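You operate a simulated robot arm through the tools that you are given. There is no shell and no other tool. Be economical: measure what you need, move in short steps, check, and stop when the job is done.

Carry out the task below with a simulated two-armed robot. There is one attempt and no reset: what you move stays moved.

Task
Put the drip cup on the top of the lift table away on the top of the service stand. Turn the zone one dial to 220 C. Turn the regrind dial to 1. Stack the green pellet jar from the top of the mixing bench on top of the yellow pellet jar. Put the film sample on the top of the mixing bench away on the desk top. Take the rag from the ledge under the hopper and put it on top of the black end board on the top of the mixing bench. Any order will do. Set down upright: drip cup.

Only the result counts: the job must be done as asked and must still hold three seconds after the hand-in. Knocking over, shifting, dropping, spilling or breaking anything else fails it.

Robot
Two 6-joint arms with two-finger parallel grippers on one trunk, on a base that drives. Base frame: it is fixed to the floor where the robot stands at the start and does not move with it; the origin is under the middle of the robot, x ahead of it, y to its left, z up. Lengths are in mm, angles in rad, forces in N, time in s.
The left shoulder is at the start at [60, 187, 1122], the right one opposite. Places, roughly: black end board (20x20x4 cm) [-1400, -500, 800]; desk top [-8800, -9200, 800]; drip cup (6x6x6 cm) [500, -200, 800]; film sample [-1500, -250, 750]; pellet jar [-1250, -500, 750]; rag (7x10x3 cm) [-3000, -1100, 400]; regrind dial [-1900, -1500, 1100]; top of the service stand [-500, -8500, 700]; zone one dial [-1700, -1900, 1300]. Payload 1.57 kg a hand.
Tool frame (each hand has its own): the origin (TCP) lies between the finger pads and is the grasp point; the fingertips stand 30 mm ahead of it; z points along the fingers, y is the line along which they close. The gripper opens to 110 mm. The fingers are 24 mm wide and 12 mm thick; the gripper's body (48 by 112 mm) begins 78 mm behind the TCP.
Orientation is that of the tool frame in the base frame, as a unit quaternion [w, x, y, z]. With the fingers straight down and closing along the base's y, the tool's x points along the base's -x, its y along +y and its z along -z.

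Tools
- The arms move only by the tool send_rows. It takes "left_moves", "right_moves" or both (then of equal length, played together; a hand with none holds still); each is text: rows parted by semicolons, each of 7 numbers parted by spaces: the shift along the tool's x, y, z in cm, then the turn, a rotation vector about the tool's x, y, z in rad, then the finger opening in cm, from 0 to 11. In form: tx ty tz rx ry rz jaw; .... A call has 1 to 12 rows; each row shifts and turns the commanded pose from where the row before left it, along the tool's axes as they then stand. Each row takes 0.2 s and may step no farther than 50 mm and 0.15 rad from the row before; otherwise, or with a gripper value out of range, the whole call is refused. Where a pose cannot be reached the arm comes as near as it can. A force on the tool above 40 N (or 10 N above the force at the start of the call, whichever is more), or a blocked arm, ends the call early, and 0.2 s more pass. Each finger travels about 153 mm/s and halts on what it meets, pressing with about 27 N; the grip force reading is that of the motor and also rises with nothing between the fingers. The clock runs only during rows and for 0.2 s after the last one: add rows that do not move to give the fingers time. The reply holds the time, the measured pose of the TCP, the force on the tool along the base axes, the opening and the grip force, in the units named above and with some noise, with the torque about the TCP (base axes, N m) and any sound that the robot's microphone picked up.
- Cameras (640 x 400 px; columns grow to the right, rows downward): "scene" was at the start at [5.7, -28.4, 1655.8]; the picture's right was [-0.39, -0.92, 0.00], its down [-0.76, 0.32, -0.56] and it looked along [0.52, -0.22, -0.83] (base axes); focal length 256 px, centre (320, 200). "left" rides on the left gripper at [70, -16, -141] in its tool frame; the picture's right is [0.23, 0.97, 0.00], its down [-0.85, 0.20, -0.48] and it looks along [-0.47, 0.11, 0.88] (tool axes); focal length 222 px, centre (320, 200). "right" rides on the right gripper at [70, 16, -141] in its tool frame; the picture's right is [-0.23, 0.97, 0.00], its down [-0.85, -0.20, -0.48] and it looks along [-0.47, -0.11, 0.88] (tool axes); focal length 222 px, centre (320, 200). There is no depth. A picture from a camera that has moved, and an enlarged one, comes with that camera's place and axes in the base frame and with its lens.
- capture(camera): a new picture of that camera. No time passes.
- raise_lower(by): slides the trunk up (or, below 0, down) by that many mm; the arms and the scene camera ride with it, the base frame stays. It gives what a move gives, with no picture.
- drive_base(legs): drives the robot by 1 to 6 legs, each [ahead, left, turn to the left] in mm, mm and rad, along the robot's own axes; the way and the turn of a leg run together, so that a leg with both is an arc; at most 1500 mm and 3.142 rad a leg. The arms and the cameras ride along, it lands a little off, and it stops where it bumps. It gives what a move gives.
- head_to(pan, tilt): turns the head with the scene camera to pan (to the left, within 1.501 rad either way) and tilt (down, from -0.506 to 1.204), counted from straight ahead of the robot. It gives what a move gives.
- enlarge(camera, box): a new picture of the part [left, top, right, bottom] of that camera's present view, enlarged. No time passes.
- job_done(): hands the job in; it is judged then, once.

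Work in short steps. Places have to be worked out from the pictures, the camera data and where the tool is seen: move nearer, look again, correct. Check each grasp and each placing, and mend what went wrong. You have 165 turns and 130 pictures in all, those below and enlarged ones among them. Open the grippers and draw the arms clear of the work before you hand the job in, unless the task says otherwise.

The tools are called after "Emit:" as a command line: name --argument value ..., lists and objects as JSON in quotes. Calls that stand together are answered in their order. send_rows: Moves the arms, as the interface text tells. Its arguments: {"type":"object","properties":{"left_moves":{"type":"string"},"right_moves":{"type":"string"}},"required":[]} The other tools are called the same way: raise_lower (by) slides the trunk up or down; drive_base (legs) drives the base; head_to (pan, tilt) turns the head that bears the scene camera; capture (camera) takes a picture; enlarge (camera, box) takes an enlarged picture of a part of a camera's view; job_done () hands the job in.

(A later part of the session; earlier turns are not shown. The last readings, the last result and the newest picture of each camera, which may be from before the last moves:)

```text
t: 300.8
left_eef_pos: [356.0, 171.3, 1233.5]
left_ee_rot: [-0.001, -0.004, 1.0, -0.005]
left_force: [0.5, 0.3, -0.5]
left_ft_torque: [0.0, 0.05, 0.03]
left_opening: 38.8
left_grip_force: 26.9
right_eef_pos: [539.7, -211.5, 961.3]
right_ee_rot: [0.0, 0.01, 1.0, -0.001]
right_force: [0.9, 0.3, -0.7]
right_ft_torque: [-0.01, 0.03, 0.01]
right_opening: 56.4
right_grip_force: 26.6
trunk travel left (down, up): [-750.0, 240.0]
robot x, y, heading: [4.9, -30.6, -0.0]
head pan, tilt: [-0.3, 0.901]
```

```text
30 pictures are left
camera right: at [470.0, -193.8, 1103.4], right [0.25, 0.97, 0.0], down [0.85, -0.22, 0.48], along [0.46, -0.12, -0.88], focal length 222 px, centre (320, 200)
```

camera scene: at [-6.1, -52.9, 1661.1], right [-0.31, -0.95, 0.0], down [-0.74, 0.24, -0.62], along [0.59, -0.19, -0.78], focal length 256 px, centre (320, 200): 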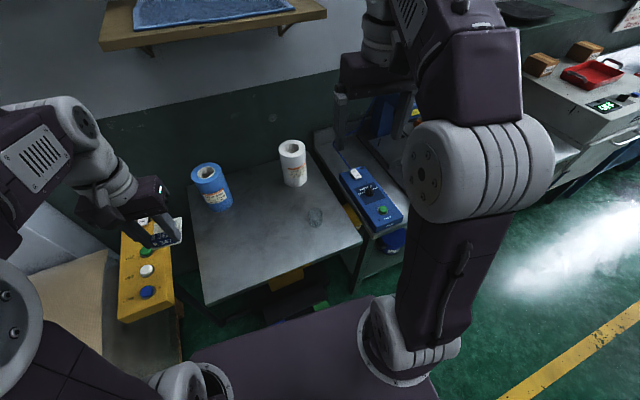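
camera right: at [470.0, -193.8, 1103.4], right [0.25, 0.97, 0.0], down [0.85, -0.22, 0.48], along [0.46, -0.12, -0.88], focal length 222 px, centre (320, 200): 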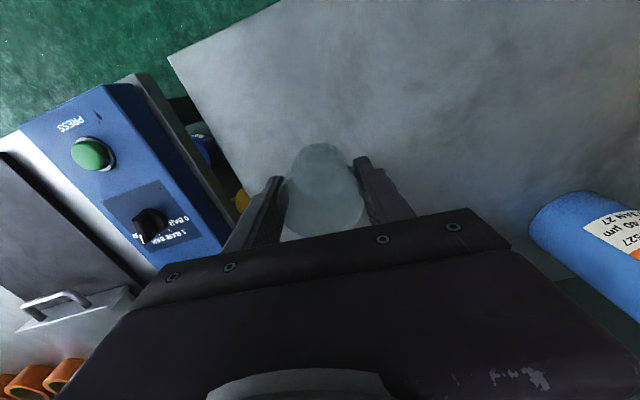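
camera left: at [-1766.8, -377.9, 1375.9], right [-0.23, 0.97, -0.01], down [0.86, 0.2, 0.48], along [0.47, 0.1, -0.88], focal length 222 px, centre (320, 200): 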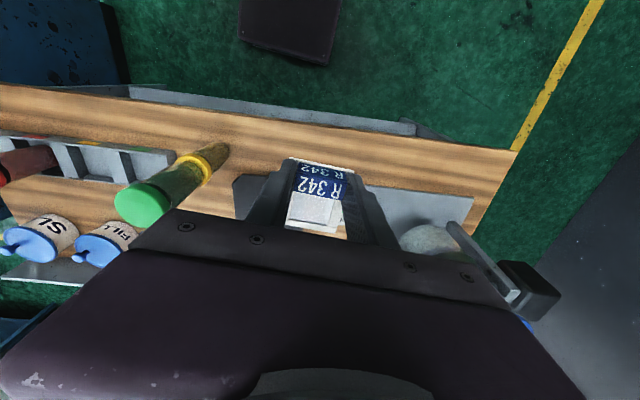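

The cup is held. I lift more, retract, and set out down the aisle along -y, keeping to x≈150, which is clear of the reels.

Emit:
send_rows --right_moves "0 0 -4.5 0 0 0 5.5;0 0 -4.5 0 0 0 5.5;0 0 -4.5 0 0 0 5.5;4.5 0 0 0 0 0 5.5;4.5 0 0 0 0 0 5.5;4.5 0 0 0 0 0 5.5;4.5 0 0 0 0 0 5.5;0 0 0 0 0 0 5.5"

Emit:
drive_base --legs '[[-200, 0, 0], [0, 0, -1.57], [0, 345, 0], [1300, 0, 0], [1300, 0, 0]]'

Emit:
head_to --pan -0.1 --tilt 0.3

Emit:
capture --camera "scene"

```text
t: 302.6
left_eef_pos: [356.0, 171.5, 1232.5]
left_ee_rot: [0.0, -0.003, 1.0, -0.005]
left_force: [-0.4, -0.4, -0.9]
left_ft_torque: [0.02, 0.05, -0.01]
left_opening: 38.7
left_grip_force: 26.7
right_eef_pos: [359.8, -206.7, 1099.4]
right_ee_rot: [0.001, 0.011, 1.0, -0.001]
right_force: [0.8, -0.6, -0.7]
right_ft_torque: [-0.02, 0.02, -0.02]
right_opening: 56.5
right_grip_force: 26.9
trunk travel left (down, up): [-750.0, 240.0]
robot x, y, heading: [7.5, -29.3, -0.005]
head pan, tilt: [-0.3, 0.901]
```

```text
t: 309.6
left_eef_pos: [298.5, -370.2, 1232.0]
left_ee_rot: [-0.004, 0.695, 0.719, -0.006]
left_force: [0.2, 0.3, -1.3]
left_ft_torque: [-0.02, 0.1, -0.01]
left_opening: 38.9
left_grip_force: 26.8
right_eef_pos: [-78.3, -385.1, 1101.9]
right_ee_rot: [-0.002, 0.704, 0.71, -0.003]
right_force: [0.1, 1.5, 0.3]
right_ft_torque: [0.02, 0.08, 0.01]
right_opening: 56.9
right_grip_force: 27.5
trunk travel left (down, up): [-750.0, 240.0]
robot x, y, heading: [82.5, -28.9, -1.544]
head pan, tilt: [-0.3, 0.901]
stopped in leg 3: the robot was blocked; the commanded pose is now the measured one
```

```text
t: 310.6
left_eef_pos: [292.6, -371.9, 1233.5]
left_ee_rot: [-0.002, 0.695, 0.719, -0.003]
left_force: [0.0, 0.6, -0.8]
left_ft_torque: [-0.03, -0.04, -0.01]
left_opening: 38.9
left_grip_force: 26.6
right_eef_pos: [-85.2, -388.1, 1099.0]
right_ee_rot: [0.0, 0.705, 0.709, -0.001]
right_force: [0.5, -0.6, 0.5]
right_ft_torque: [0.02, -0.01, 0.01]
right_opening: 56.3
right_grip_force: 26.9
trunk travel left (down, up): [-750.0, 240.0]
robot x, y, heading: [84.9, -29.8, -1.541]
head pan, tilt: [-0.099, 0.3]
```

```text
29 pictures are left
camera scene: at [71.7, -62.2, 1713.2], right [-1.0, 0.07, 0.0], down [0.02, 0.3, -0.95], along [-0.07, -0.95, -0.3], focal length 256 px, centre (320, 200)
```

scene: 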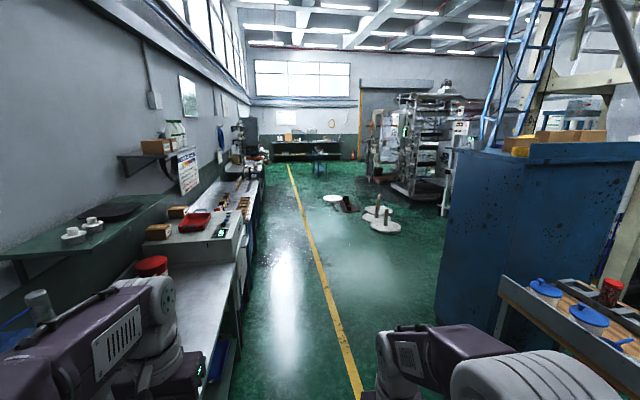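

I brushed something on the left (the lift-table side), so I shift right to x≈-65 and drive along the aisle, straightening the heading.

Emit:
drive_base --legs '[[0, -150, -0.03], [1300, 0, 0], [1300, 0, 0], [1300, 0, 0], [1200, 0, 0]]'

Emit:
head_to --pan -0.1 --tilt 0.35

Emit:
capture --camera "scene"

```text
t: 335.9
left_eef_pos: [66.5, -5464.0, 1232.6]
left_ee_rot: [-0.003, 0.717, 0.697, -0.004]
left_force: [0.5, -0.5, -0.2]
left_ft_torque: [0.02, 0.0, 0.02]
left_opening: 38.7
left_grip_force: 26.8
right_eef_pos: [-311.7, -5455.9, 1099.6]
right_ee_rot: [-0.001, 0.726, 0.688, -0.002]
right_force: [-0.4, -0.6, -0.8]
right_ft_torque: [0.0, 0.0, 0.03]
right_opening: 56.8
right_grip_force: 27.5
trunk travel left (down, up): [-750.0, 240.0]
robot x, y, heading: [-124.9, -5108.4, -1.604]
head pan, tilt: [-0.099, 0.3]
```

```text
t: 336.6
left_eef_pos: [66.3, -5463.7, 1232.5]
left_ee_rot: [-0.002, 0.717, 0.698, -0.004]
left_force: [0.7, 0.7, -0.7]
left_ft_torque: [0.01, 0.0, 0.0]
left_opening: 38.7
left_grip_force: 26.6
right_eef_pos: [-311.3, -5455.3, 1100.9]
right_ee_rot: [-0.002, 0.726, 0.688, -0.001]
right_force: [-0.9, -0.2, -0.6]
right_ft_torque: [0.0, -0.01, 0.02]
right_opening: 56.5
right_grip_force: 26.3
trunk travel left (down, up): [-750.0, 240.0]
robot x, y, heading: [-122.0, -5109.0, -1.61]
head pan, tilt: [-0.099, 0.351]
```

```text
28 pictures are left
camera scene: at [-133.9, -5141.2, 1708.6], right [-0.99, 0.13, 0.0], down [0.05, 0.34, -0.94], along [-0.12, -0.93, -0.34], focal length 256 px, centre (320, 200)
```

scene: 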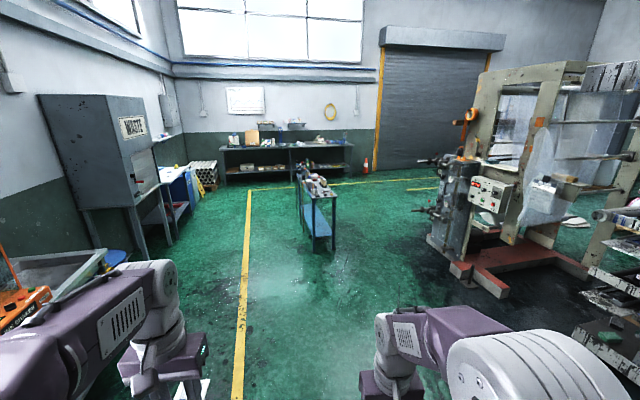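

A narrow stand with items on top is ahead; this should be the service stand. I enlarge it.

Emit:
enlarge --camera "scene" --box '[270, 140, 366, 260]'

```text
3.33 times, centred on (318, 200) of scene
camera zoom: at [-133.9, -5141.2, 1708.6], right [-0.99, 0.13, 0.0], down [0.05, 0.34, -0.94], along [-0.12, -0.93, -0.34], focal length 852 px, centre (327, 200)
```

zoom: 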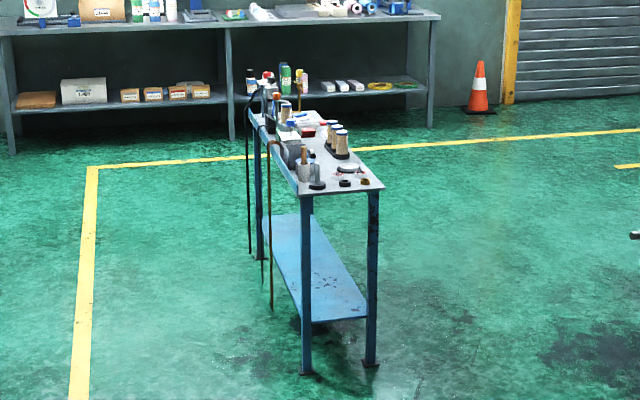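

The stand's near edge is at about [-566,-7940], top z≈705 and about 310 mm wide. I drive closer and look for a free spot.

Emit:
drive_base --legs '[[0, -250, 0.039], [1150, 0, 0], [1150, 0, 0]]'

Emit:
head_to --pan -0.2 --tilt 0.9

Emit:
capture --camera "scene"

```text
t: 338.1
left_eef_pos: [-101.2, -5454.3, 1232.8]
left_ee_rot: [-0.003, 0.706, 0.708, -0.005]
left_force: [-0.4, 0.4, -0.7]
left_ft_torque: [0.02, -0.02, 0.02]
left_opening: 38.7
left_grip_force: 26.7
right_eef_pos: [-479.7, -5458.7, 1099.7]
right_ee_rot: [-0.002, 0.715, 0.699, -0.001]
right_force: [-0.1, 0.1, -0.7]
right_ft_torque: [0.01, 0.0, 0.0]
right_opening: 56.7
right_grip_force: 26.4
trunk travel left (down, up): [-750.0, 240.0]
robot x, y, heading: [-298.3, -5105.7, -1.576]
head pan, tilt: [-0.099, 0.351]
stopped in leg 1: the robot was blocked; the commanded pose is now the measured one
```

```text
t: 339.1
left_eef_pos: [-102.7, -5454.8, 1232.5]
left_ee_rot: [-0.004, 0.705, 0.709, -0.004]
left_force: [0.0, 0.1, -0.4]
left_ft_torque: [0.0, 0.04, 0.01]
left_opening: 39.0
left_grip_force: 27.2
right_eef_pos: [-481.2, -5457.2, 1100.0]
right_ee_rot: [-0.002, 0.715, 0.7, -0.002]
right_force: [-0.3, -0.6, -0.3]
right_ft_torque: [-0.04, 0.03, -0.01]
right_opening: 56.5
right_grip_force: 27.0
trunk travel left (down, up): [-750.0, 240.0]
robot x, y, heading: [-304.8, -5103.5, -1.574]
head pan, tilt: [-0.201, 0.901]
```

```text
26 pictures are left
camera scene: at [-317.2, -5118.8, 1661.2], right [-0.98, 0.2, 0.0], down [0.16, 0.77, -0.62], along [-0.13, -0.61, -0.78], focal length 256 px, centre (320, 200)
```

scene: 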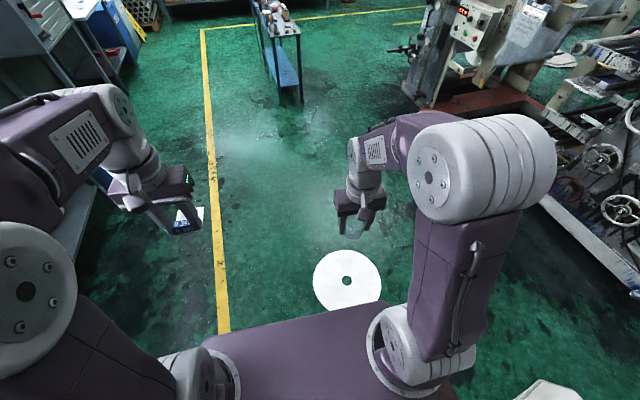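

I was blocked on the right, probably by something low on the floor. I look there before going on.

Emit:
head_to --pan -1.2 --tilt 0.8

Emit:
capture --camera "scene"

```text
t: 340.3
left_eef_pos: [-102.2, -5453.4, 1232.4]
left_ee_rot: [-0.003, 0.706, 0.708, -0.004]
left_force: [-0.2, -0.4, -0.5]
left_ft_torque: [0.01, 0.01, -0.01]
left_opening: 38.8
left_grip_force: 27.2
right_eef_pos: [-481.6, -5457.6, 1099.7]
right_ee_rot: [0.0, 0.716, 0.698, -0.002]
right_force: [-0.1, 0.3, -0.2]
right_ft_torque: [0.0, 0.02, 0.02]
right_opening: 56.5
right_grip_force: 27.2
trunk travel left (down, up): [-750.0, 240.0]
robot x, y, heading: [-303.2, -5105.4, -1.576]
head pan, tilt: [-1.201, 0.799]
```

```text
25 pictures are left
camera scene: at [-378.9, -5074.0, 1669.0], right [-0.36, 0.93, 0.0], down [0.67, 0.26, -0.7], along [-0.65, -0.25, -0.72], focal length 256 px, centre (320, 200)
```

scene: 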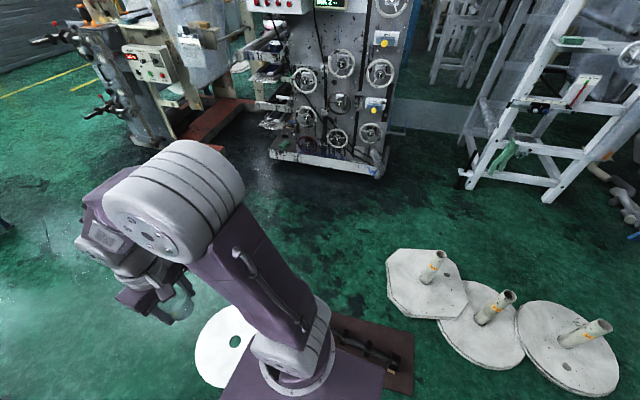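

A small plate with a roller stands to my right; I only touched it. I move left clear of it, go ahead past the disc, and then come right toward the stand.

Emit:
drive_base --legs '[[0, 250, 0], [1150, 0, 0], [1100, 0, 0]]'

Emit:
head_to --pan -0.3 --tilt 0.8

Emit:
drive_base --legs '[[0, -310, 0]]'

Emit:
capture --camera "scene"

```text
t: 352.8
left_eef_pos: [103.0, -7700.7, 1232.3]
left_ee_rot: [-0.003, 0.71, 0.704, -0.004]
left_force: [-0.2, -0.2, -0.1]
left_ft_torque: [-0.01, -0.03, 0.0]
left_opening: 39.0
left_grip_force: 27.1
right_eef_pos: [-275.1, -7700.3, 1099.5]
right_ee_rot: [-0.001, 0.718, 0.696, -0.001]
right_force: [0.2, 0.4, 0.0]
right_ft_torque: [0.01, 0.01, 0.0]
right_opening: 56.4
right_grip_force: 27.1
trunk travel left (down, up): [-750.0, 240.0]
robot x, y, heading: [-97.8, -7350.5, -1.581]
head pan, tilt: [-1.201, 0.799]
```

```text
t: 354.0
left_eef_pos: [103.2, -7701.9, 1233.8]
left_ee_rot: [-0.003, 0.71, 0.704, -0.003]
left_force: [-0.5, 0.4, -0.3]
left_ft_torque: [-0.02, -0.02, 0.0]
left_opening: 38.4
left_grip_force: 26.9
right_eef_pos: [-275.1, -7700.4, 1099.9]
right_ee_rot: [-0.001, 0.718, 0.696, -0.001]
right_force: [0.2, -0.1, -1.2]
right_ft_torque: [-0.01, 0.0, 0.0]
right_opening: 56.3
right_grip_force: 27.3
trunk travel left (down, up): [-750.0, 240.0]
robot x, y, heading: [-98.0, -7349.2, -1.58]
head pan, tilt: [-0.3, 0.799]
```

```text
t: 356.1
left_eef_pos: [-203.4, -7699.1, 1231.7]
left_ee_rot: [-0.004, 0.71, 0.704, -0.004]
left_force: [0.8, -1.0, -0.5]
left_ft_torque: [0.02, -0.03, -0.01]
left_opening: 38.9
left_grip_force: 27.3
right_eef_pos: [-581.6, -7697.6, 1100.3]
right_ee_rot: [-0.001, 0.718, 0.696, -0.001]
right_force: [-0.2, 0.8, -0.4]
right_ft_torque: [-0.01, 0.05, 0.03]
right_opening: 56.4
right_grip_force: 27.4
trunk travel left (down, up): [-750.0, 240.0]
robot x, y, heading: [-401.1, -7346.2, -1.581]
head pan, tilt: [-0.3, 0.799]
```

```text
24 pictures are left
camera scene: at [-423.2, -7363.6, 1669.0], right [-0.95, 0.31, 0.0], down [0.22, 0.68, -0.7], along [-0.22, -0.66, -0.72], focal length 256 px, centre (320, 200)
```

scene: 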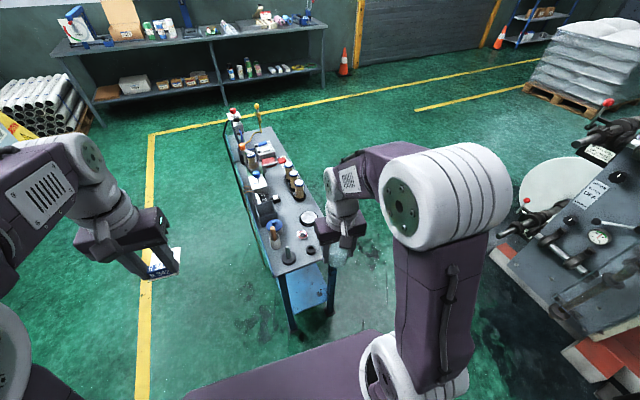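

Emit:
enlarge --camera "scene" --box '[225, 140, 353, 290]'

```text
2.67 times, centred on (289, 215) of scene
camera zoom: at [-423.2, -7363.6, 1669.0], right [-0.95, 0.31, 0.0], down [0.22, 0.68, -0.7], along [-0.22, -0.66, -0.72], focal length 682 px, centre (403, 160)
```

zoom: 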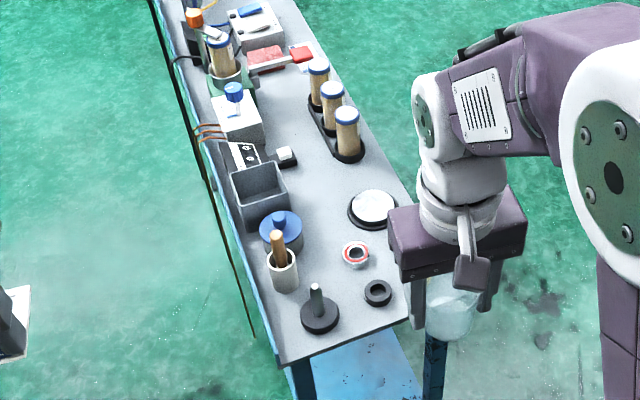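

The stand is narrow (x -403…-604) with its front at y≈-7910. There's a free patch on top near [-525,-8188]. It's better approached from its +x side: I drive round to [60,-8370] and turn to face -x.

Emit:
drive_base --legs '[[0, 470, 0], [1025, 0, 0], [0, 0, -1.56]]'

Emit:
head_to --pan -0.2 --tilt 0.85

Emit:
capture --camera "scene"

```text
t: 367.8
left_eef_pos: [-302.8, -8606.5, 1232.8]
left_ee_rot: [-0.004, 1.0, -0.008, 0.0]
left_force: [0.5, -0.1, 0.1]
left_ft_torque: [0.03, 0.02, -0.02]
left_opening: 39.0
left_grip_force: 27.2
right_eef_pos: [-299.3, -8227.2, 1100.3]
right_ee_rot: [-0.003, 1.0, -0.022, -0.001]
right_force: [-1.1, -0.2, -0.9]
right_ft_torque: [-0.05, 0.0, 0.05]
right_opening: 56.5
right_grip_force: 27.3
trunk travel left (down, up): [-750.0, 240.0]
robot x, y, heading: [49.9, -8413.7, 3.118]
head pan, tilt: [-0.3, 0.799]
```

```text
t: 368.5
left_eef_pos: [-302.5, -8605.7, 1232.9]
left_ee_rot: [-0.005, 1.0, -0.008, -0.001]
left_force: [0.2, -0.8, 0.5]
left_ft_torque: [0.01, 0.02, 0.01]
left_opening: 38.7
left_grip_force: 27.0
right_eef_pos: [-298.2, -8228.1, 1100.8]
right_ee_rot: [-0.001, 1.0, -0.022, -0.001]
right_force: [-0.3, 0.5, -0.8]
right_ft_torque: [-0.03, 0.0, -0.02]
right_opening: 56.5
right_grip_force: 26.4
trunk travel left (down, up): [-750.0, 240.0]
robot x, y, heading: [49.7, -8408.5, 3.115]
head pan, tilt: [-0.201, 0.85]
```

```text
22 pictures are left
camera scene: at [34.4, -8395.9, 1664.9], right [0.22, 0.98, 0.0], down [0.73, -0.17, -0.66], along [-0.64, 0.15, -0.75], focal length 256 px, centre (320, 200)
```

scene: 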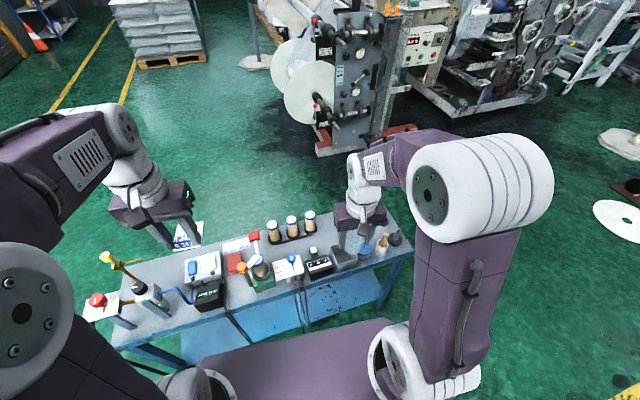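

The right arm hides the first patch. I enlarge the stand's top to compare the free spots.

Emit:
enlarge --camera "scene" --box '[80, 200, 400, 350]'

```text
2.00 times, centred on (240, 275) of scene
camera zoom: at [34.4, -8395.9, 1664.9], right [0.22, 0.98, 0.0], down [0.73, -0.17, -0.66], along [-0.64, 0.15, -0.75], focal length 511 px, centre (480, 50)
```

zoom: 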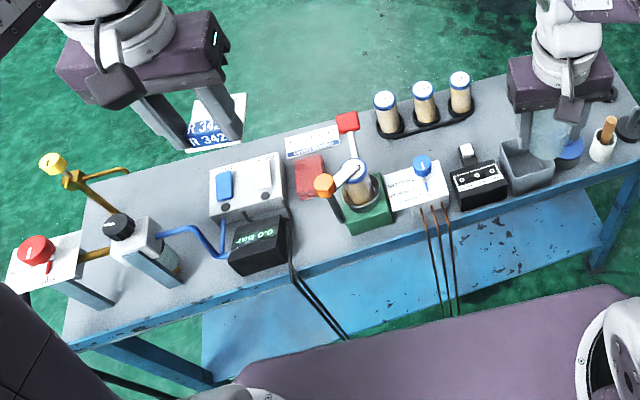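

There's a roomier free area toward the stand's far end, at about [-535,-8897], between the brass valve and the white box. I shift left to bring the right hand opposite it and lower the trunk 100 mm.

Emit:
drive_base --legs '[[0, 650, 0.026], [70, 0, 0]]'

Emit:
raise_lower --by -100

Emit:
head_to --pan 0.15 --tilt 0.9

Emit:
capture --camera "scene"

```text
t: 372.8
left_eef_pos: [-371.9, -9269.8, 1234.7]
left_ee_rot: [-0.004, 1.0, 0.001, -0.002]
left_force: [0.2, 0.3, -0.3]
left_ft_torque: [0.01, 0.05, -0.01]
left_opening: 38.9
left_grip_force: 27.0
right_eef_pos: [-374.2, -8890.8, 1101.1]
right_ee_rot: [0.0, 1.0, -0.013, -0.003]
right_force: [0.0, 0.6, 0.0]
right_ft_torque: [-0.02, 0.05, 0.02]
right_opening: 56.4
right_grip_force: 27.4
trunk travel left (down, up): [-750.0, 240.0]
robot x, y, heading: [-28.1, -9068.4, 3.139]
head pan, tilt: [-0.201, 0.85]
```

```text
t: 374.1
left_eef_pos: [-376.6, -9269.1, 1133.3]
left_ee_rot: [-0.005, 1.0, 0.0, -0.001]
left_force: [-0.3, 0.6, 0.0]
left_ft_torque: [0.02, -0.01, -0.02]
left_opening: 38.6
left_grip_force: 27.2
right_eef_pos: [-379.2, -8891.6, 1000.2]
right_ee_rot: [0.0, 1.0, -0.013, 0.0]
right_force: [0.5, -0.2, -0.1]
right_ft_torque: [0.01, -0.03, 0.03]
right_opening: 56.3
right_grip_force: 27.0
trunk travel left (down, up): [-650.0, 340.0]
robot x, y, heading: [-28.4, -9067.8, 3.135]
head pan, tilt: [-0.201, 0.85]
```

```text
t: 374.9
left_eef_pos: [-375.4, -9268.7, 1133.2]
left_ee_rot: [-0.004, 1.0, 0.001, -0.001]
left_force: [-0.5, 0.0, -1.0]
left_ft_torque: [-0.01, -0.01, 0.01]
left_opening: 39.1
left_grip_force: 26.5
right_eef_pos: [-378.0, -8892.0, 999.9]
right_ee_rot: [-0.001, 1.0, -0.012, 0.0]
right_force: [-0.2, -0.8, -0.2]
right_ft_torque: [-0.02, 0.01, -0.02]
right_opening: 56.6
right_grip_force: 26.9
trunk travel left (down, up): [-650.0, 340.0]
robot x, y, heading: [-23.1, -9067.7, 3.137]
head pan, tilt: [0.15, 0.901]
```

```text
20 pictures are left
camera scene: at [-40.8, -9080.1, 1561.1], right [-0.14, 0.99, 0.0], down [0.78, 0.11, -0.62], along [-0.61, -0.09, -0.78], focal length 256 px, centre (320, 200)
```

scene: 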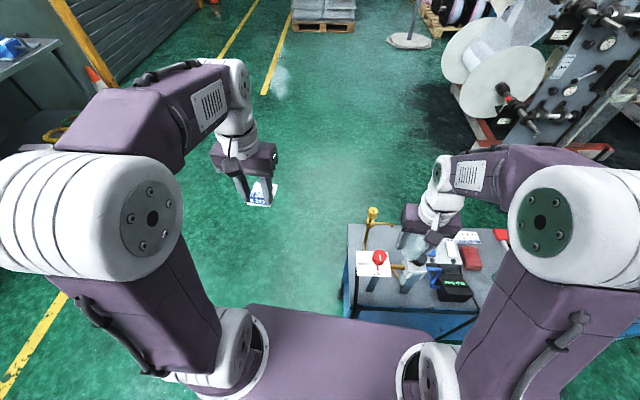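

I enlarge the area around the target from this angle.

Emit:
enlarge --camera "scene" --box '[336, 195, 496, 315]'

```text
3.33 times, centred on (416, 255) of scene
camera zoom: at [-40.8, -9080.1, 1561.1], right [-0.14, 0.99, 0.0], down [0.78, 0.11, -0.62], along [-0.61, -0.09, -0.78], focal length 852 px, centre (0, 17)
```

zoom: 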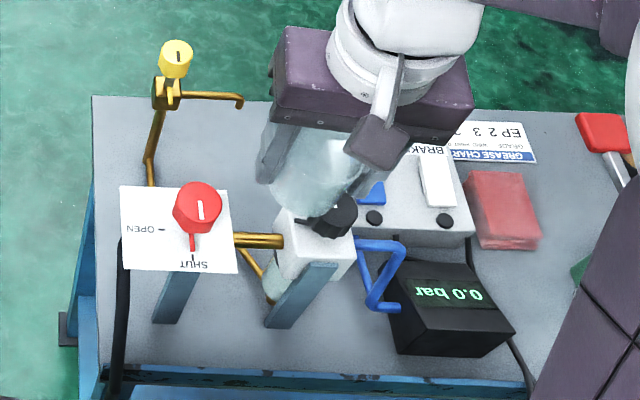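

A brass spout stands over that spot (tip at about [-540,-8909,835]), so I reject it. A better patch is [-527,-8397], between the bottle tray, the white box, the cube and the jar. I move back along the stand.

Emit:
drive_base --legs '[[0, -490, 0]]'

Emit:
head_to --pan 0.1 --tilt 0.9

Emit:
enlarge --camera "scene" --box '[250, 150, 490, 300]'

```text
t: 377.8
left_eef_pos: [-373.2, -8772.4, 1132.8]
left_ee_rot: [-0.004, 1.0, -0.003, -0.001]
left_force: [-0.3, -0.8, 0.3]
left_ft_torque: [-0.02, -0.04, 0.02]
left_opening: 38.8
left_grip_force: 26.9
right_eef_pos: [-374.0, -8392.8, 1000.5]
right_ee_rot: [-0.002, 1.0, -0.016, 0.0]
right_force: [-0.1, -0.1, -0.6]
right_ft_torque: [-0.03, -0.01, 0.04]
right_opening: 56.5
right_grip_force: 27.4
trunk travel left (down, up): [-650.0, 340.0]
robot x, y, heading: [-18.6, -8573.7, 3.137]
head pan, tilt: [0.15, 0.901]
```

```text
t: 378.5
left_eef_pos: [-373.6, -8770.8, 1132.9]
left_ee_rot: [-0.005, 1.0, -0.003, 0.0]
left_force: [0.5, 0.1, -0.2]
left_ft_torque: [-0.02, 0.0, -0.01]
left_opening: 39.0
left_grip_force: 26.6
right_eef_pos: [-374.4, -8392.8, 1000.0]
right_ee_rot: [-0.002, 1.0, -0.016, 0.0]
right_force: [0.2, 0.3, -0.7]
right_ft_torque: [-0.01, 0.02, 0.0]
right_opening: 56.7
right_grip_force: 26.8
trunk travel left (down, up): [-650.0, 340.0]
robot x, y, heading: [-20.3, -8571.7, 3.13]
head pan, tilt: [0.099, 0.901]
```

```text
2.67 times, centred on (370, 225) of scene
camera zoom: at [-37.7, -8581.3, 1561.0], right [-0.09, 1.0, 0.0], down [0.78, 0.07, -0.62], along [-0.62, -0.06, -0.78], focal length 682 px, centre (187, 133)
```

zoom: 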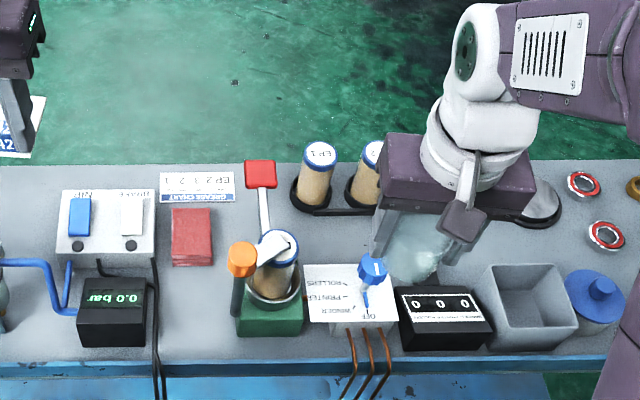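

The patch shows clearly: its centre is at about [-531,-8396], between tray, white box, jar and cube. I go forward at height and then down part-way.

Emit:
send_rows --right_moves "-3.95 0.2 0 0 0 0 5.5;-3.95 0.2 0 0 0 0 5.5;-3.95 0.2 0 0 0 0 5.5;-3.95 0.2 0 0 0 0 5.5;0 0 0 0 0 0 5.5;0 0 4 0 0 0 5.5;0 0 4 0 0 0 5.5;0 0 4 0 0 0 5.5;0 0 4 0 0 0 5.5;0 0 0 0 0 0 5.5"

Emit:
enlarge --camera "scene" --box '[290, 150, 450, 280]'

Emit:
capture --camera "right"

```text
t: 380.7
left_eef_pos: [-373.8, -8772.1, 1132.3]
left_ee_rot: [-0.004, 1.0, -0.003, -0.001]
left_force: [0.4, -0.3, -0.2]
left_ft_torque: [0.0, 0.0, 0.01]
left_opening: 39.1
left_grip_force: 26.9
right_eef_pos: [-532.5, -8396.6, 840.0]
right_ee_rot: [-0.002, 1.0, -0.016, -0.001]
right_force: [0.1, 0.0, 0.2]
right_ft_torque: [-0.01, -0.03, 0.01]
right_opening: 56.6
right_grip_force: 26.5
trunk travel left (down, up): [-650.0, 340.0]
robot x, y, heading: [-24.0, -8576.0, 3.132]
head pan, tilt: [0.099, 0.901]
```

```text
3.08 times, centred on (370, 215) of scene
camera zoom: at [-37.0, -8582.0, 1561.1], right [-0.09, 1.0, 0.0], down [0.78, 0.07, -0.62], along [-0.62, -0.05, -0.78], focal length 786 px, centre (166, 154)
```

zoom: 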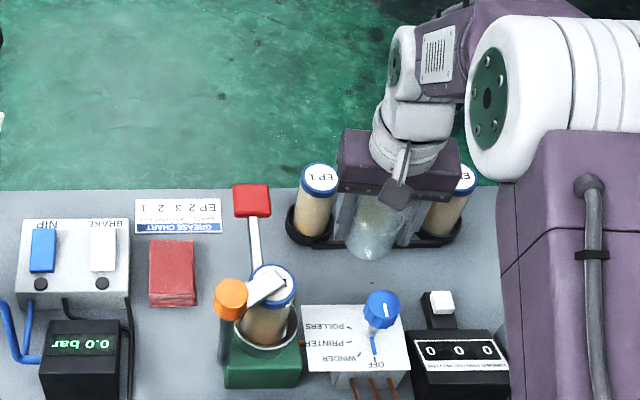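

```text
16 pictures are left
camera right: at [-462.2, -8415.1, 981.6], right [-0.26, -0.97, 0.0], down [-0.85, 0.23, 0.48], along [-0.46, 0.13, -0.88], focal length 222 px, centre (320, 200)
```

right: 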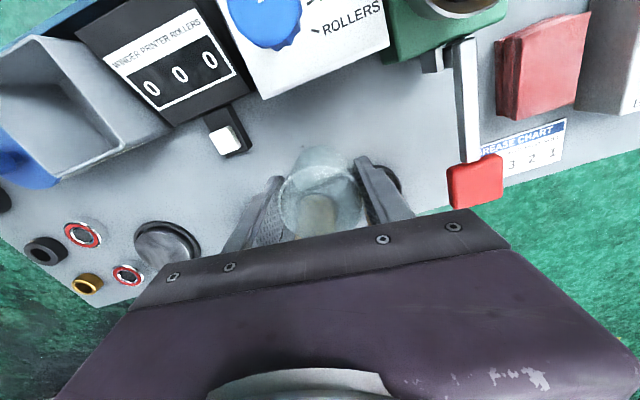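

The cup hangs over the free patch with room all round. I shift 8 mm forward of the tray and descend.

Emit:
send_rows --right_moves "0.8 0 0 0 0 0 5.5;0 0 3.5 0 0 0 5.5;0 0 3 0 0 0 5.5;0 0 0.8 0 0 0 5.5;0 0 0.4 0 0 0 5.5;0 0 0 0 0 0 5.5"

Emit:
enlarge --camera "scene" --box '[290, 150, 450, 280]'

```text
t: 382.1
left_eef_pos: [-372.9, -8771.6, 1133.6]
left_ee_rot: [-0.004, 1.0, -0.002, -0.002]
left_force: [-0.3, 0.2, -0.4]
left_ft_torque: [0.02, 0.0, 0.01]
left_opening: 38.7
left_grip_force: 27.3
right_eef_pos: [-523.2, -8394.7, 762.6]
right_ee_rot: [-0.001, 1.0, -0.015, -0.001]
right_force: [0.6, 3.1, 12.3]
right_ft_torque: [0.08, 0.0, 0.0]
right_opening: 56.5
right_grip_force: 27.3
trunk travel left (down, up): [-650.0, 340.0]
robot x, y, heading: [-22.7, -8573.4, 3.132]
head pan, tilt: [0.099, 0.901]
```

```text
3.08 times, centred on (370, 215) of scene
camera zoom: at [-35.8, -8582.2, 1561.3], right [-0.09, 1.0, 0.0], down [0.78, 0.07, -0.62], along [-0.62, -0.05, -0.78], focal length 786 px, centre (166, 154)
```

zoom: 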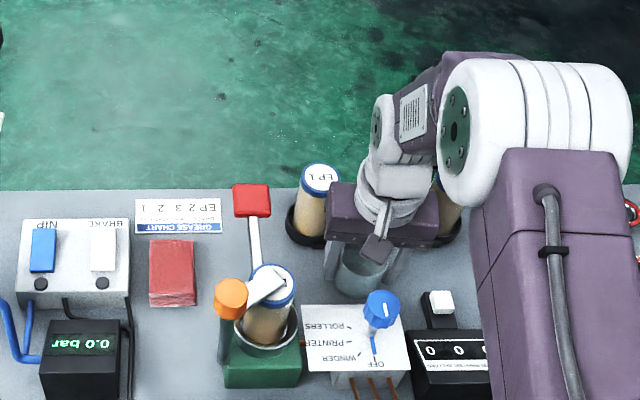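

Contact at 12 N. I check whether the cup is standing flat on the top and not on something.

Emit:
enlarge --camera "scene" --box '[350, 200, 414, 250]'

Emit:
enlarge --camera "right" --box '[200, 60, 440, 240]'

```text
8.00 times, centred on (382, 225) of scene
camera zoom: at [-35.8, -8582.2, 1561.3], right [-0.09, 1.0, 0.0], down [0.78, 0.07, -0.62], along [-0.62, -0.05, -0.78], focal length 2045 px, centre (-176, 0)
```

zoom: 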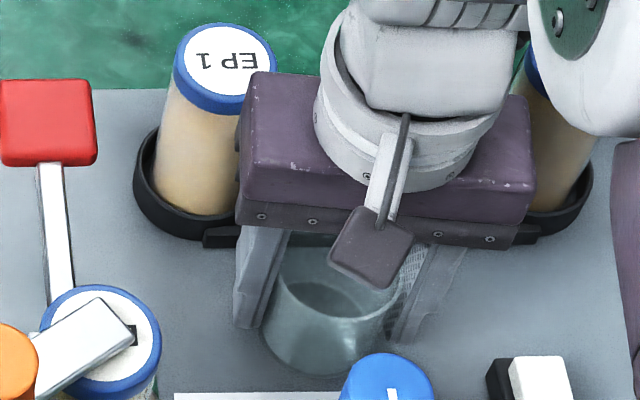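

```text
2.22 times, centred on (320, 150) of right
camera zoom: at [-453.9, -8415.4, 904.6], right [-0.26, -0.97, 0.0], down [-0.85, 0.23, 0.48], along [-0.47, 0.13, -0.88], focal length 494 px, centre (320, 311)
```

zoom: 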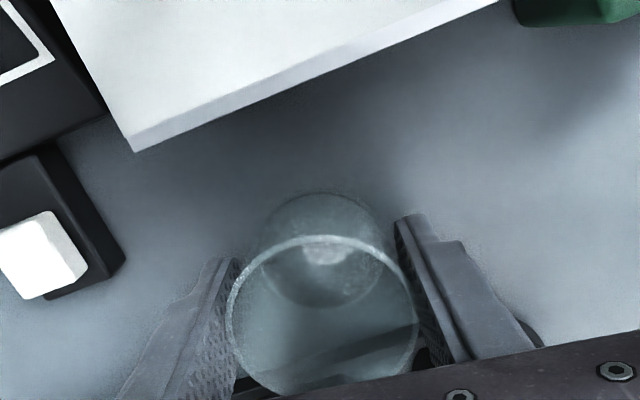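

The cup stands on the bare top, clear of everything. I relieve slightly, open to 80 mm and lift straight up.

Emit:
send_rows --right_moves "0 0 -0.1 0 0 0 5.5;0 0 0 0 0 0 6.5;0 0 0 0 0 0 8;0 0 0 0 0 0 8;0 0 -2 0 0 0 8;0 0 -4 0 0 0 8;0 0 -4.5 0 0 0 8;0 0 -4.5 0 0 0 8;0 0 -4.5 0 0 0 8;0 0 0 0 0 0 8"

Emit:
capture --camera "right"

```text
t: 384.3
left_eef_pos: [-374.8, -8772.7, 1133.4]
left_ee_rot: [-0.004, 1.0, -0.002, -0.001]
left_force: [0.1, 0.0, 0.3]
left_ft_torque: [0.0, -0.02, 0.03]
left_opening: 38.7
left_grip_force: 26.5
right_eef_pos: [-525.3, -8397.9, 960.3]
right_ee_rot: [-0.002, 1.0, -0.016, 0.0]
right_force: [0.1, 0.6, -0.4]
right_ft_torque: [0.03, 0.0, 0.01]
right_opening: 79.9
right_grip_force: 0.0
trunk travel left (down, up): [-650.0, 340.0]
robot x, y, heading: [-23.8, -8573.2, 3.133]
head pan, tilt: [0.099, 0.901]
```

```text
12 pictures are left
camera right: at [-456.7, -8417.0, 1101.2], right [-0.26, -0.97, 0.0], down [-0.85, 0.23, 0.48], along [-0.46, 0.13, -0.88], focal length 222 px, centre (320, 200)
```

right: 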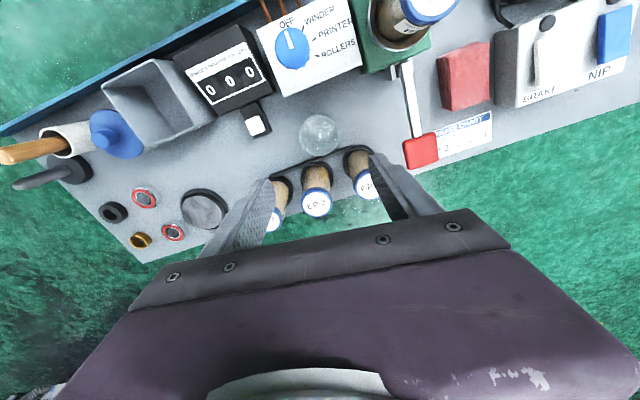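

The cup stands upright on the stand. Next is the film, to the desk near [-8800,-9200]. I retract the right arm, raise the trunk, and drive around the stand's far end toward -x.

Emit:
send_rows --right_moves "0 0 -4.5 0 0 0 8;0 0 -4.5 0 0 0 8;4.3 0 0 0 0 0 8;4.3 0 0 0 0 0 8;4.3 0 0 0 0 0 8;4.3 0 0 0 0 0 5;0 0 0 0 0 0 5"

Emit:
raise_lower --by 100

Emit:
drive_base --legs '[[60, 0, 0], [-60, 0, 0], [0, 1080, 0.008], [1350, 0, 0], [1350, 0, 0]]'

Emit:
head_to --pan -0.05 --tilt 0.3

Emit:
capture --camera "scene"

```text
t: 385.9
left_eef_pos: [-374.8, -8772.0, 1133.2]
left_ee_rot: [-0.004, 1.0, -0.002, 0.0]
left_force: [-0.4, -0.1, -0.4]
left_ft_torque: [0.02, 0.0, 0.0]
left_opening: 39.2
left_grip_force: 26.3
right_eef_pos: [-353.3, -8402.2, 1050.6]
right_ee_rot: [-0.002, 1.0, -0.016, 0.0]
right_force: [-1.0, -0.2, -0.8]
right_ft_torque: [-0.02, -0.01, 0.02]
right_opening: 50.0
right_grip_force: 0.0
trunk travel left (down, up): [-650.0, 340.0]
robot x, y, heading: [-23.0, -8574.4, 3.134]
head pan, tilt: [0.099, 0.901]
```

```text
t: 387.2
left_eef_pos: [-373.5, -8771.6, 1232.3]
left_ee_rot: [-0.004, 1.0, -0.002, -0.001]
left_force: [-0.4, 0.8, -0.6]
left_ft_torque: [-0.01, 0.0, 0.0]
left_opening: 38.7
left_grip_force: 27.3
right_eef_pos: [-352.1, -8402.2, 1149.8]
right_ee_rot: [-0.003, 1.0, -0.015, 0.0]
right_force: [0.6, -0.6, -0.8]
right_ft_torque: [0.03, 0.02, 0.04]
right_opening: 50.0
right_grip_force: 0.1
trunk travel left (down, up): [-750.0, 240.0]
robot x, y, heading: [-22.2, -8574.7, 3.132]
head pan, tilt: [0.099, 0.901]
```

```text
t: 406.3
left_eef_pos: [-3045.0, -9757.8, 1232.9]
left_ee_rot: [-0.004, 1.0, -0.009, -0.001]
left_force: [0.1, 0.0, -0.5]
left_ft_torque: [-0.02, 0.02, 0.01]
left_opening: 38.8
left_grip_force: 26.9
right_eef_pos: [-3020.0, -9385.8, 1150.5]
right_ee_rot: [-0.001, 1.0, -0.022, 0.0]
right_force: [0.2, 0.3, -1.4]
right_ft_torque: [-0.01, -0.01, -0.01]
right_opening: 50.1
right_grip_force: 0.0
trunk travel left (down, up): [-750.0, 240.0]
robot x, y, heading: [-2692.3, -9562.1, 3.125]
head pan, tilt: [0.099, 0.901]
```

```text
t: 407.3
left_eef_pos: [-3046.6, -9757.2, 1233.2]
left_ee_rot: [-0.005, 1.0, -0.009, -0.001]
left_force: [1.2, -0.2, -1.1]
left_ft_torque: [-0.02, -0.02, 0.0]
left_opening: 38.8
left_grip_force: 26.7
right_eef_pos: [-3019.8, -9386.7, 1149.9]
right_ee_rot: [-0.002, 1.0, -0.022, 0.0]
right_force: [0.4, 0.5, 0.7]
right_ft_torque: [0.02, 0.02, -0.02]
right_opening: 50.1
right_grip_force: 0.0
trunk travel left (down, up): [-750.0, 240.0]
robot x, y, heading: [-2692.1, -9563.0, 3.119]
head pan, tilt: [-0.051, 0.3]
```

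```text
11 pictures are left
camera scene: at [-2726.0, -9558.1, 1713.2], right [0.07, 1.0, 0.0], down [0.3, -0.02, -0.96], along [-0.95, 0.07, -0.3], focal length 256 px, centre (320, 200)
```

scene: 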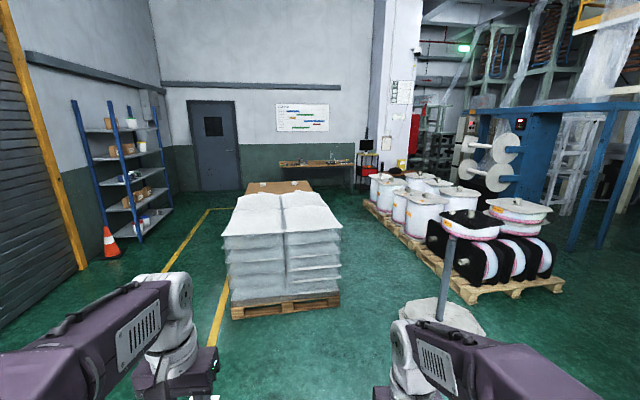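

The desk stands against the far wall (at pixel (315,161), matching the hint). The left lane beside the pallet is clear. I strafe left, then drive along it in two stages.

Emit:
drive_base --legs '[[0, 1380, 0.025], [1350, 0, 0], [1350, 0, 0]]'

Emit:
capture --camera "scene"

```text
t: 426.6
left_eef_pos: [-5730.2, -11071.2, 1233.2]
left_ee_rot: [-0.004, 1.0, -0.016, 0.0]
left_force: [-0.1, -0.4, 0.0]
left_ft_torque: [0.03, 0.0, 0.03]
left_opening: 38.7
left_grip_force: 27.7
right_eef_pos: [-5695.4, -10701.5, 1150.8]
right_ee_rot: [-0.002, 1.0, -0.031, 0.0]
right_force: [-0.1, 0.2, -0.1]
right_ft_torque: [0.02, 0.02, -0.01]
right_opening: 50.1
right_grip_force: 0.0
trunk travel left (down, up): [-750.0, 240.0]
robot x, y, heading: [-5370.5, -10883.3, 3.1]
head pan, tilt: [-0.051, 0.3]
```

```text
10 pictures are left
camera scene: at [-5405.5, -10878.4, 1713.3], right [0.09, 1.0, 0.0], down [0.29, -0.03, -0.96], along [-0.95, 0.09, -0.3], focal length 256 px, centre (320, 200)
```

scene: 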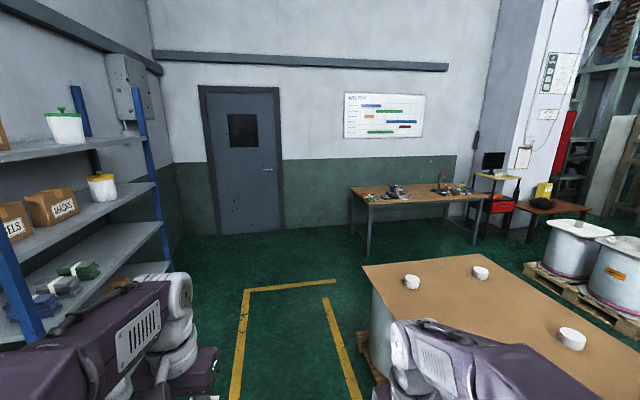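

The desk top is visible with some clutter on it, and a boxed pallet is on my right. I continue ahead to x≈-7950 and strafe right in front of the desk.

Emit:
drive_base --legs '[[0, 60, 0.04], [1300, 0, 0], [1280, 0, 0], [0, -1250, 0]]'

Emit:
head_to --pan 0.0 --tilt 0.75

Emit:
capture --camera "scene"

```text
t: 445.7
left_eef_pos: [-8292.5, -9866.1, 1232.5]
left_ee_rot: [-0.004, 1.0, -0.004, -0.001]
left_force: [0.5, -0.9, -0.7]
left_ft_torque: [-0.02, -0.02, -0.04]
left_opening: 38.8
left_grip_force: 27.0
right_eef_pos: [-8270.3, -9497.6, 1149.1]
right_ee_rot: [-0.002, 1.0, -0.016, 0.0]
right_force: [0.3, 0.0, 0.7]
right_ft_torque: [-0.04, -0.01, -0.01]
right_opening: 50.1
right_grip_force: 0.0
trunk travel left (down, up): [-750.0, 240.0]
robot x, y, heading: [-7938.2, -9670.2, 3.127]
head pan, tilt: [-0.051, 0.3]
```

```text
t: 446.6
left_eef_pos: [-8293.2, -9865.0, 1233.1]
left_ee_rot: [-0.005, 1.0, -0.003, -0.001]
left_force: [-0.3, 0.6, -0.8]
left_ft_torque: [0.0, -0.03, -0.01]
left_opening: 38.8
left_grip_force: 27.0
right_eef_pos: [-8269.6, -9498.2, 1150.0]
right_ee_rot: [-0.002, 1.0, -0.016, 0.0]
right_force: [0.1, -1.4, 1.0]
right_ft_torque: [-0.01, 0.0, -0.05]
right_opening: 50.1
right_grip_force: 0.0
trunk travel left (down, up): [-750.0, 240.0]
robot x, y, heading: [-7942.6, -9666.1, 3.128]
head pan, tilt: [0.0, 0.75]
```

```text
9 pictures are left
camera scene: at [-7963.7, -9669.5, 1673.0], right [0.01, 1.0, 0.0], down [0.68, -0.01, -0.73], along [-0.73, 0.01, -0.68], focal length 256 px, centre (320, 200)
```

scene: 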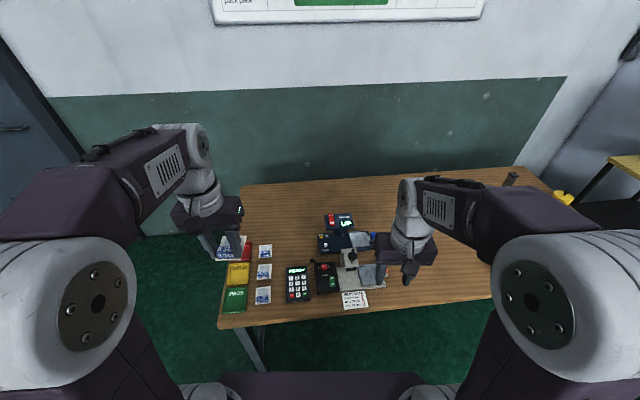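

There's free wood at the desk's front-right part, at about [-8520,-9180]. I strafe right 680 mm and move up so the left hand is over it.

Emit:
drive_base --legs '[[0, -690, 0.014], [60, 0, 0]]'

Emit:
head_to --pan 0.2 --tilt 0.9

Emit:
capture --camera "scene"

```text
t: 451.0
left_eef_pos: [-8340.4, -9186.0, 1235.4]
left_ee_rot: [-0.005, 1.0, 0.004, -0.004]
left_force: [0.7, 0.9, 0.0]
left_ft_torque: [0.02, 0.04, 0.02]
left_opening: 38.7
left_grip_force: 26.6
right_eef_pos: [-8322.1, -8816.5, 1152.7]
right_ee_rot: [-0.002, 1.0, -0.011, -0.002]
right_force: [-0.1, 0.0, 1.2]
right_ft_torque: [0.0, 0.03, -0.03]
right_opening: 49.9
right_grip_force: 0.1
trunk travel left (down, up): [-750.0, 240.0]
robot x, y, heading: [-7993.0, -8981.5, -3.139]
head pan, tilt: [0.0, 0.75]
```

```text
t: 451.7
left_eef_pos: [-8345.3, -9186.3, 1232.6]
left_ee_rot: [-0.004, 1.0, 0.003, 0.0]
left_force: [-0.4, 0.0, -0.2]
left_ft_torque: [0.02, -0.02, 0.01]
left_opening: 38.6
left_grip_force: 26.9
right_eef_pos: [-8328.6, -8816.2, 1150.6]
right_ee_rot: [-0.001, 1.0, -0.011, 0.0]
right_force: [-0.6, -0.1, 0.2]
right_ft_torque: [0.01, 0.01, 0.01]
right_opening: 50.2
right_grip_force: 0.0
trunk travel left (down, up): [-750.0, 240.0]
robot x, y, heading: [-7996.9, -8981.8, -3.141]
head pan, tilt: [0.201, 0.901]
```

```text
8 pictures are left
camera scene: at [-8012.2, -8999.5, 1661.0], right [-0.2, 0.98, 0.0], down [0.77, 0.16, -0.62], along [-0.61, -0.12, -0.78], focal length 256 px, centre (320, 200)
```

scene: 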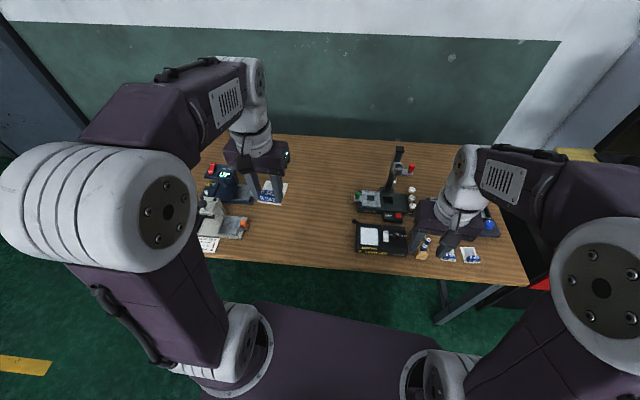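

A wide free area lies straight ahead of the left hand at [-8518,-9186]. I lower the trunk 100 mm, move the hand forward and then down part-way.

Emit:
raise_lower --by -100

Emit:
send_rows --left_moves "-4.3 0 0 0 0 0 2;-4.3 0 0 0 0 0 2;-4.3 0 0 0 0 0 2;-4.3 0 0 0 0 0 2;0 0 4.5 0 0 0 2;0 0 4.5 0 0 0 2;0 0 4.5 0 0 0 2;0 0 4.5 0 0 0 2;0 0 4.5 0 0 0 2;0 0 0 0 0 0 2"

Emit:
capture --camera "left"

Emit:
enlarge --camera "scene" --box '[200, 130, 400, 280]'

```text
t: 453.0
left_eef_pos: [-8343.8, -9186.4, 1133.2]
left_ee_rot: [-0.004, 1.0, 0.004, -0.001]
left_force: [0.7, 0.5, -0.2]
left_ft_torque: [0.01, -0.02, 0.03]
left_opening: 38.8
left_grip_force: 26.2
right_eef_pos: [-8327.3, -8816.0, 1050.5]
right_ee_rot: [-0.002, 1.0, -0.01, 0.0]
right_force: [0.3, -0.9, 0.3]
right_ft_torque: [-0.01, -0.03, 0.01]
right_opening: 50.1
right_grip_force: 0.0
trunk travel left (down, up): [-650.0, 340.0]
robot x, y, heading: [-7993.0, -8983.9, -3.142]
head pan, tilt: [0.201, 0.901]
```

```text
t: 455.2
left_eef_pos: [-8516.6, -9185.8, 908.3]
left_ee_rot: [-0.005, 1.0, 0.004, -0.001]
left_force: [0.7, -0.2, -0.1]
left_ft_torque: [0.03, 0.03, 0.01]
left_opening: 38.8
left_grip_force: 27.1
right_eef_pos: [-8327.0, -8815.6, 1050.8]
right_ee_rot: [-0.001, 1.0, -0.011, -0.001]
right_force: [0.0, 0.5, 0.6]
right_ft_torque: [0.01, 0.06, 0.01]
right_opening: 50.0
right_grip_force: 0.0
trunk travel left (down, up): [-650.0, 340.0]
robot x, y, heading: [-7997.1, -8983.6, -3.14]
head pan, tilt: [0.201, 0.901]
```

```text
7 pictures are left
camera left: at [-8447.0, -9170.4, 1050.3], right [0.23, -0.97, -0.01], down [-0.85, -0.21, 0.48], along [-0.47, -0.1, -0.88], focal length 222 px, centre (320, 200)
```

left: 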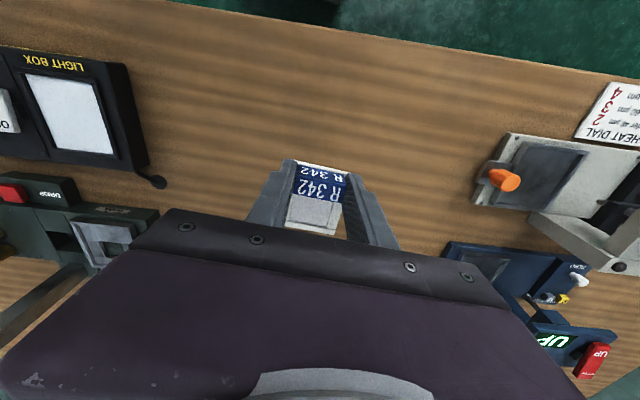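

```text
2.67 times, centred on (300, 205) of scene
camera zoom: at [-8009.3, -8999.6, 1561.1], right [-0.2, 0.98, 0.0], down [0.77, 0.16, -0.62], along [-0.61, -0.12, -0.78], focal length 682 px, centre (373, 187)
```

zoom: 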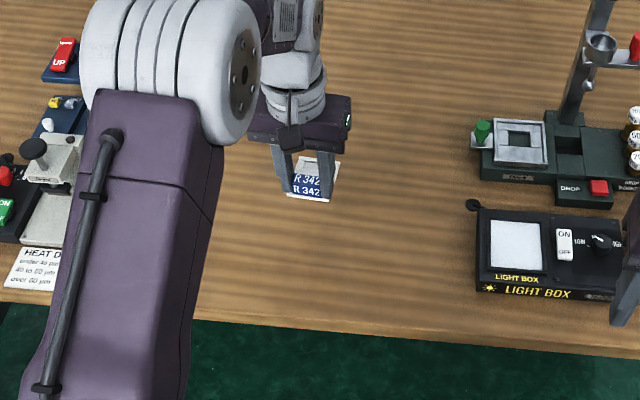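

The spot is free. I lower to about 868 and then in small steps, watching for contact.

Emit:
send_rows --left_moves "0 0 4 0 0 0 2;0 0 0.6 0 0 0 2;0 0 0.6 0 0 0 2;0 0 0.6 0 0 0 2;0 0 0.4 0 0 0 2;0 0 0.4 0 0 0 2;0 0 0 0 0 0 2"

```text
t: 456.8
left_eef_pos: [-8517.0, -9186.0, 842.3]
left_ee_rot: [-0.003, 1.0, 0.004, -0.001]
left_force: [0.0, -0.5, -0.9]
left_ft_torque: [-0.03, 0.01, -0.01]
left_opening: 38.9
left_grip_force: 26.4
right_eef_pos: [-8327.0, -8815.8, 1049.3]
right_ee_rot: [-0.002, 1.0, -0.011, 0.0]
right_force: [-0.4, 1.6, -0.1]
right_ft_torque: [-0.01, 0.0, 0.01]
right_opening: 50.3
right_grip_force: 0.0
trunk travel left (down, up): [-650.0, 340.0]
robot x, y, heading: [-7998.0, -8982.5, -3.146]
head pan, tilt: [0.201, 0.901]
```

Emit:
send_rows --left_moves "0 0 0.4 0 0 0 2;0 0 0.4 0 0 0 2;0 0 0.4 0 0 0 2;0 0 0.4 0 0 0 2;0 0 0 0 0 0 2"

```text
t: 458.0
left_eef_pos: [-8515.9, -9184.2, 825.6]
left_ee_rot: [-0.004, 1.0, 0.004, -0.001]
left_force: [-0.5, 0.1, 0.4]
left_ft_torque: [0.0, 0.0, -0.01]
left_opening: 39.0
left_grip_force: 27.0
right_eef_pos: [-8327.2, -8816.3, 1050.1]
right_ee_rot: [-0.002, 1.0, -0.01, 0.0]
right_force: [-0.2, -1.8, -0.9]
right_ft_torque: [0.01, 0.0, 0.0]
right_opening: 50.0
right_grip_force: 0.0
trunk travel left (down, up): [-650.0, 340.0]
robot x, y, heading: [-7998.4, -8983.0, -3.14]
head pan, tilt: [0.201, 0.901]
```

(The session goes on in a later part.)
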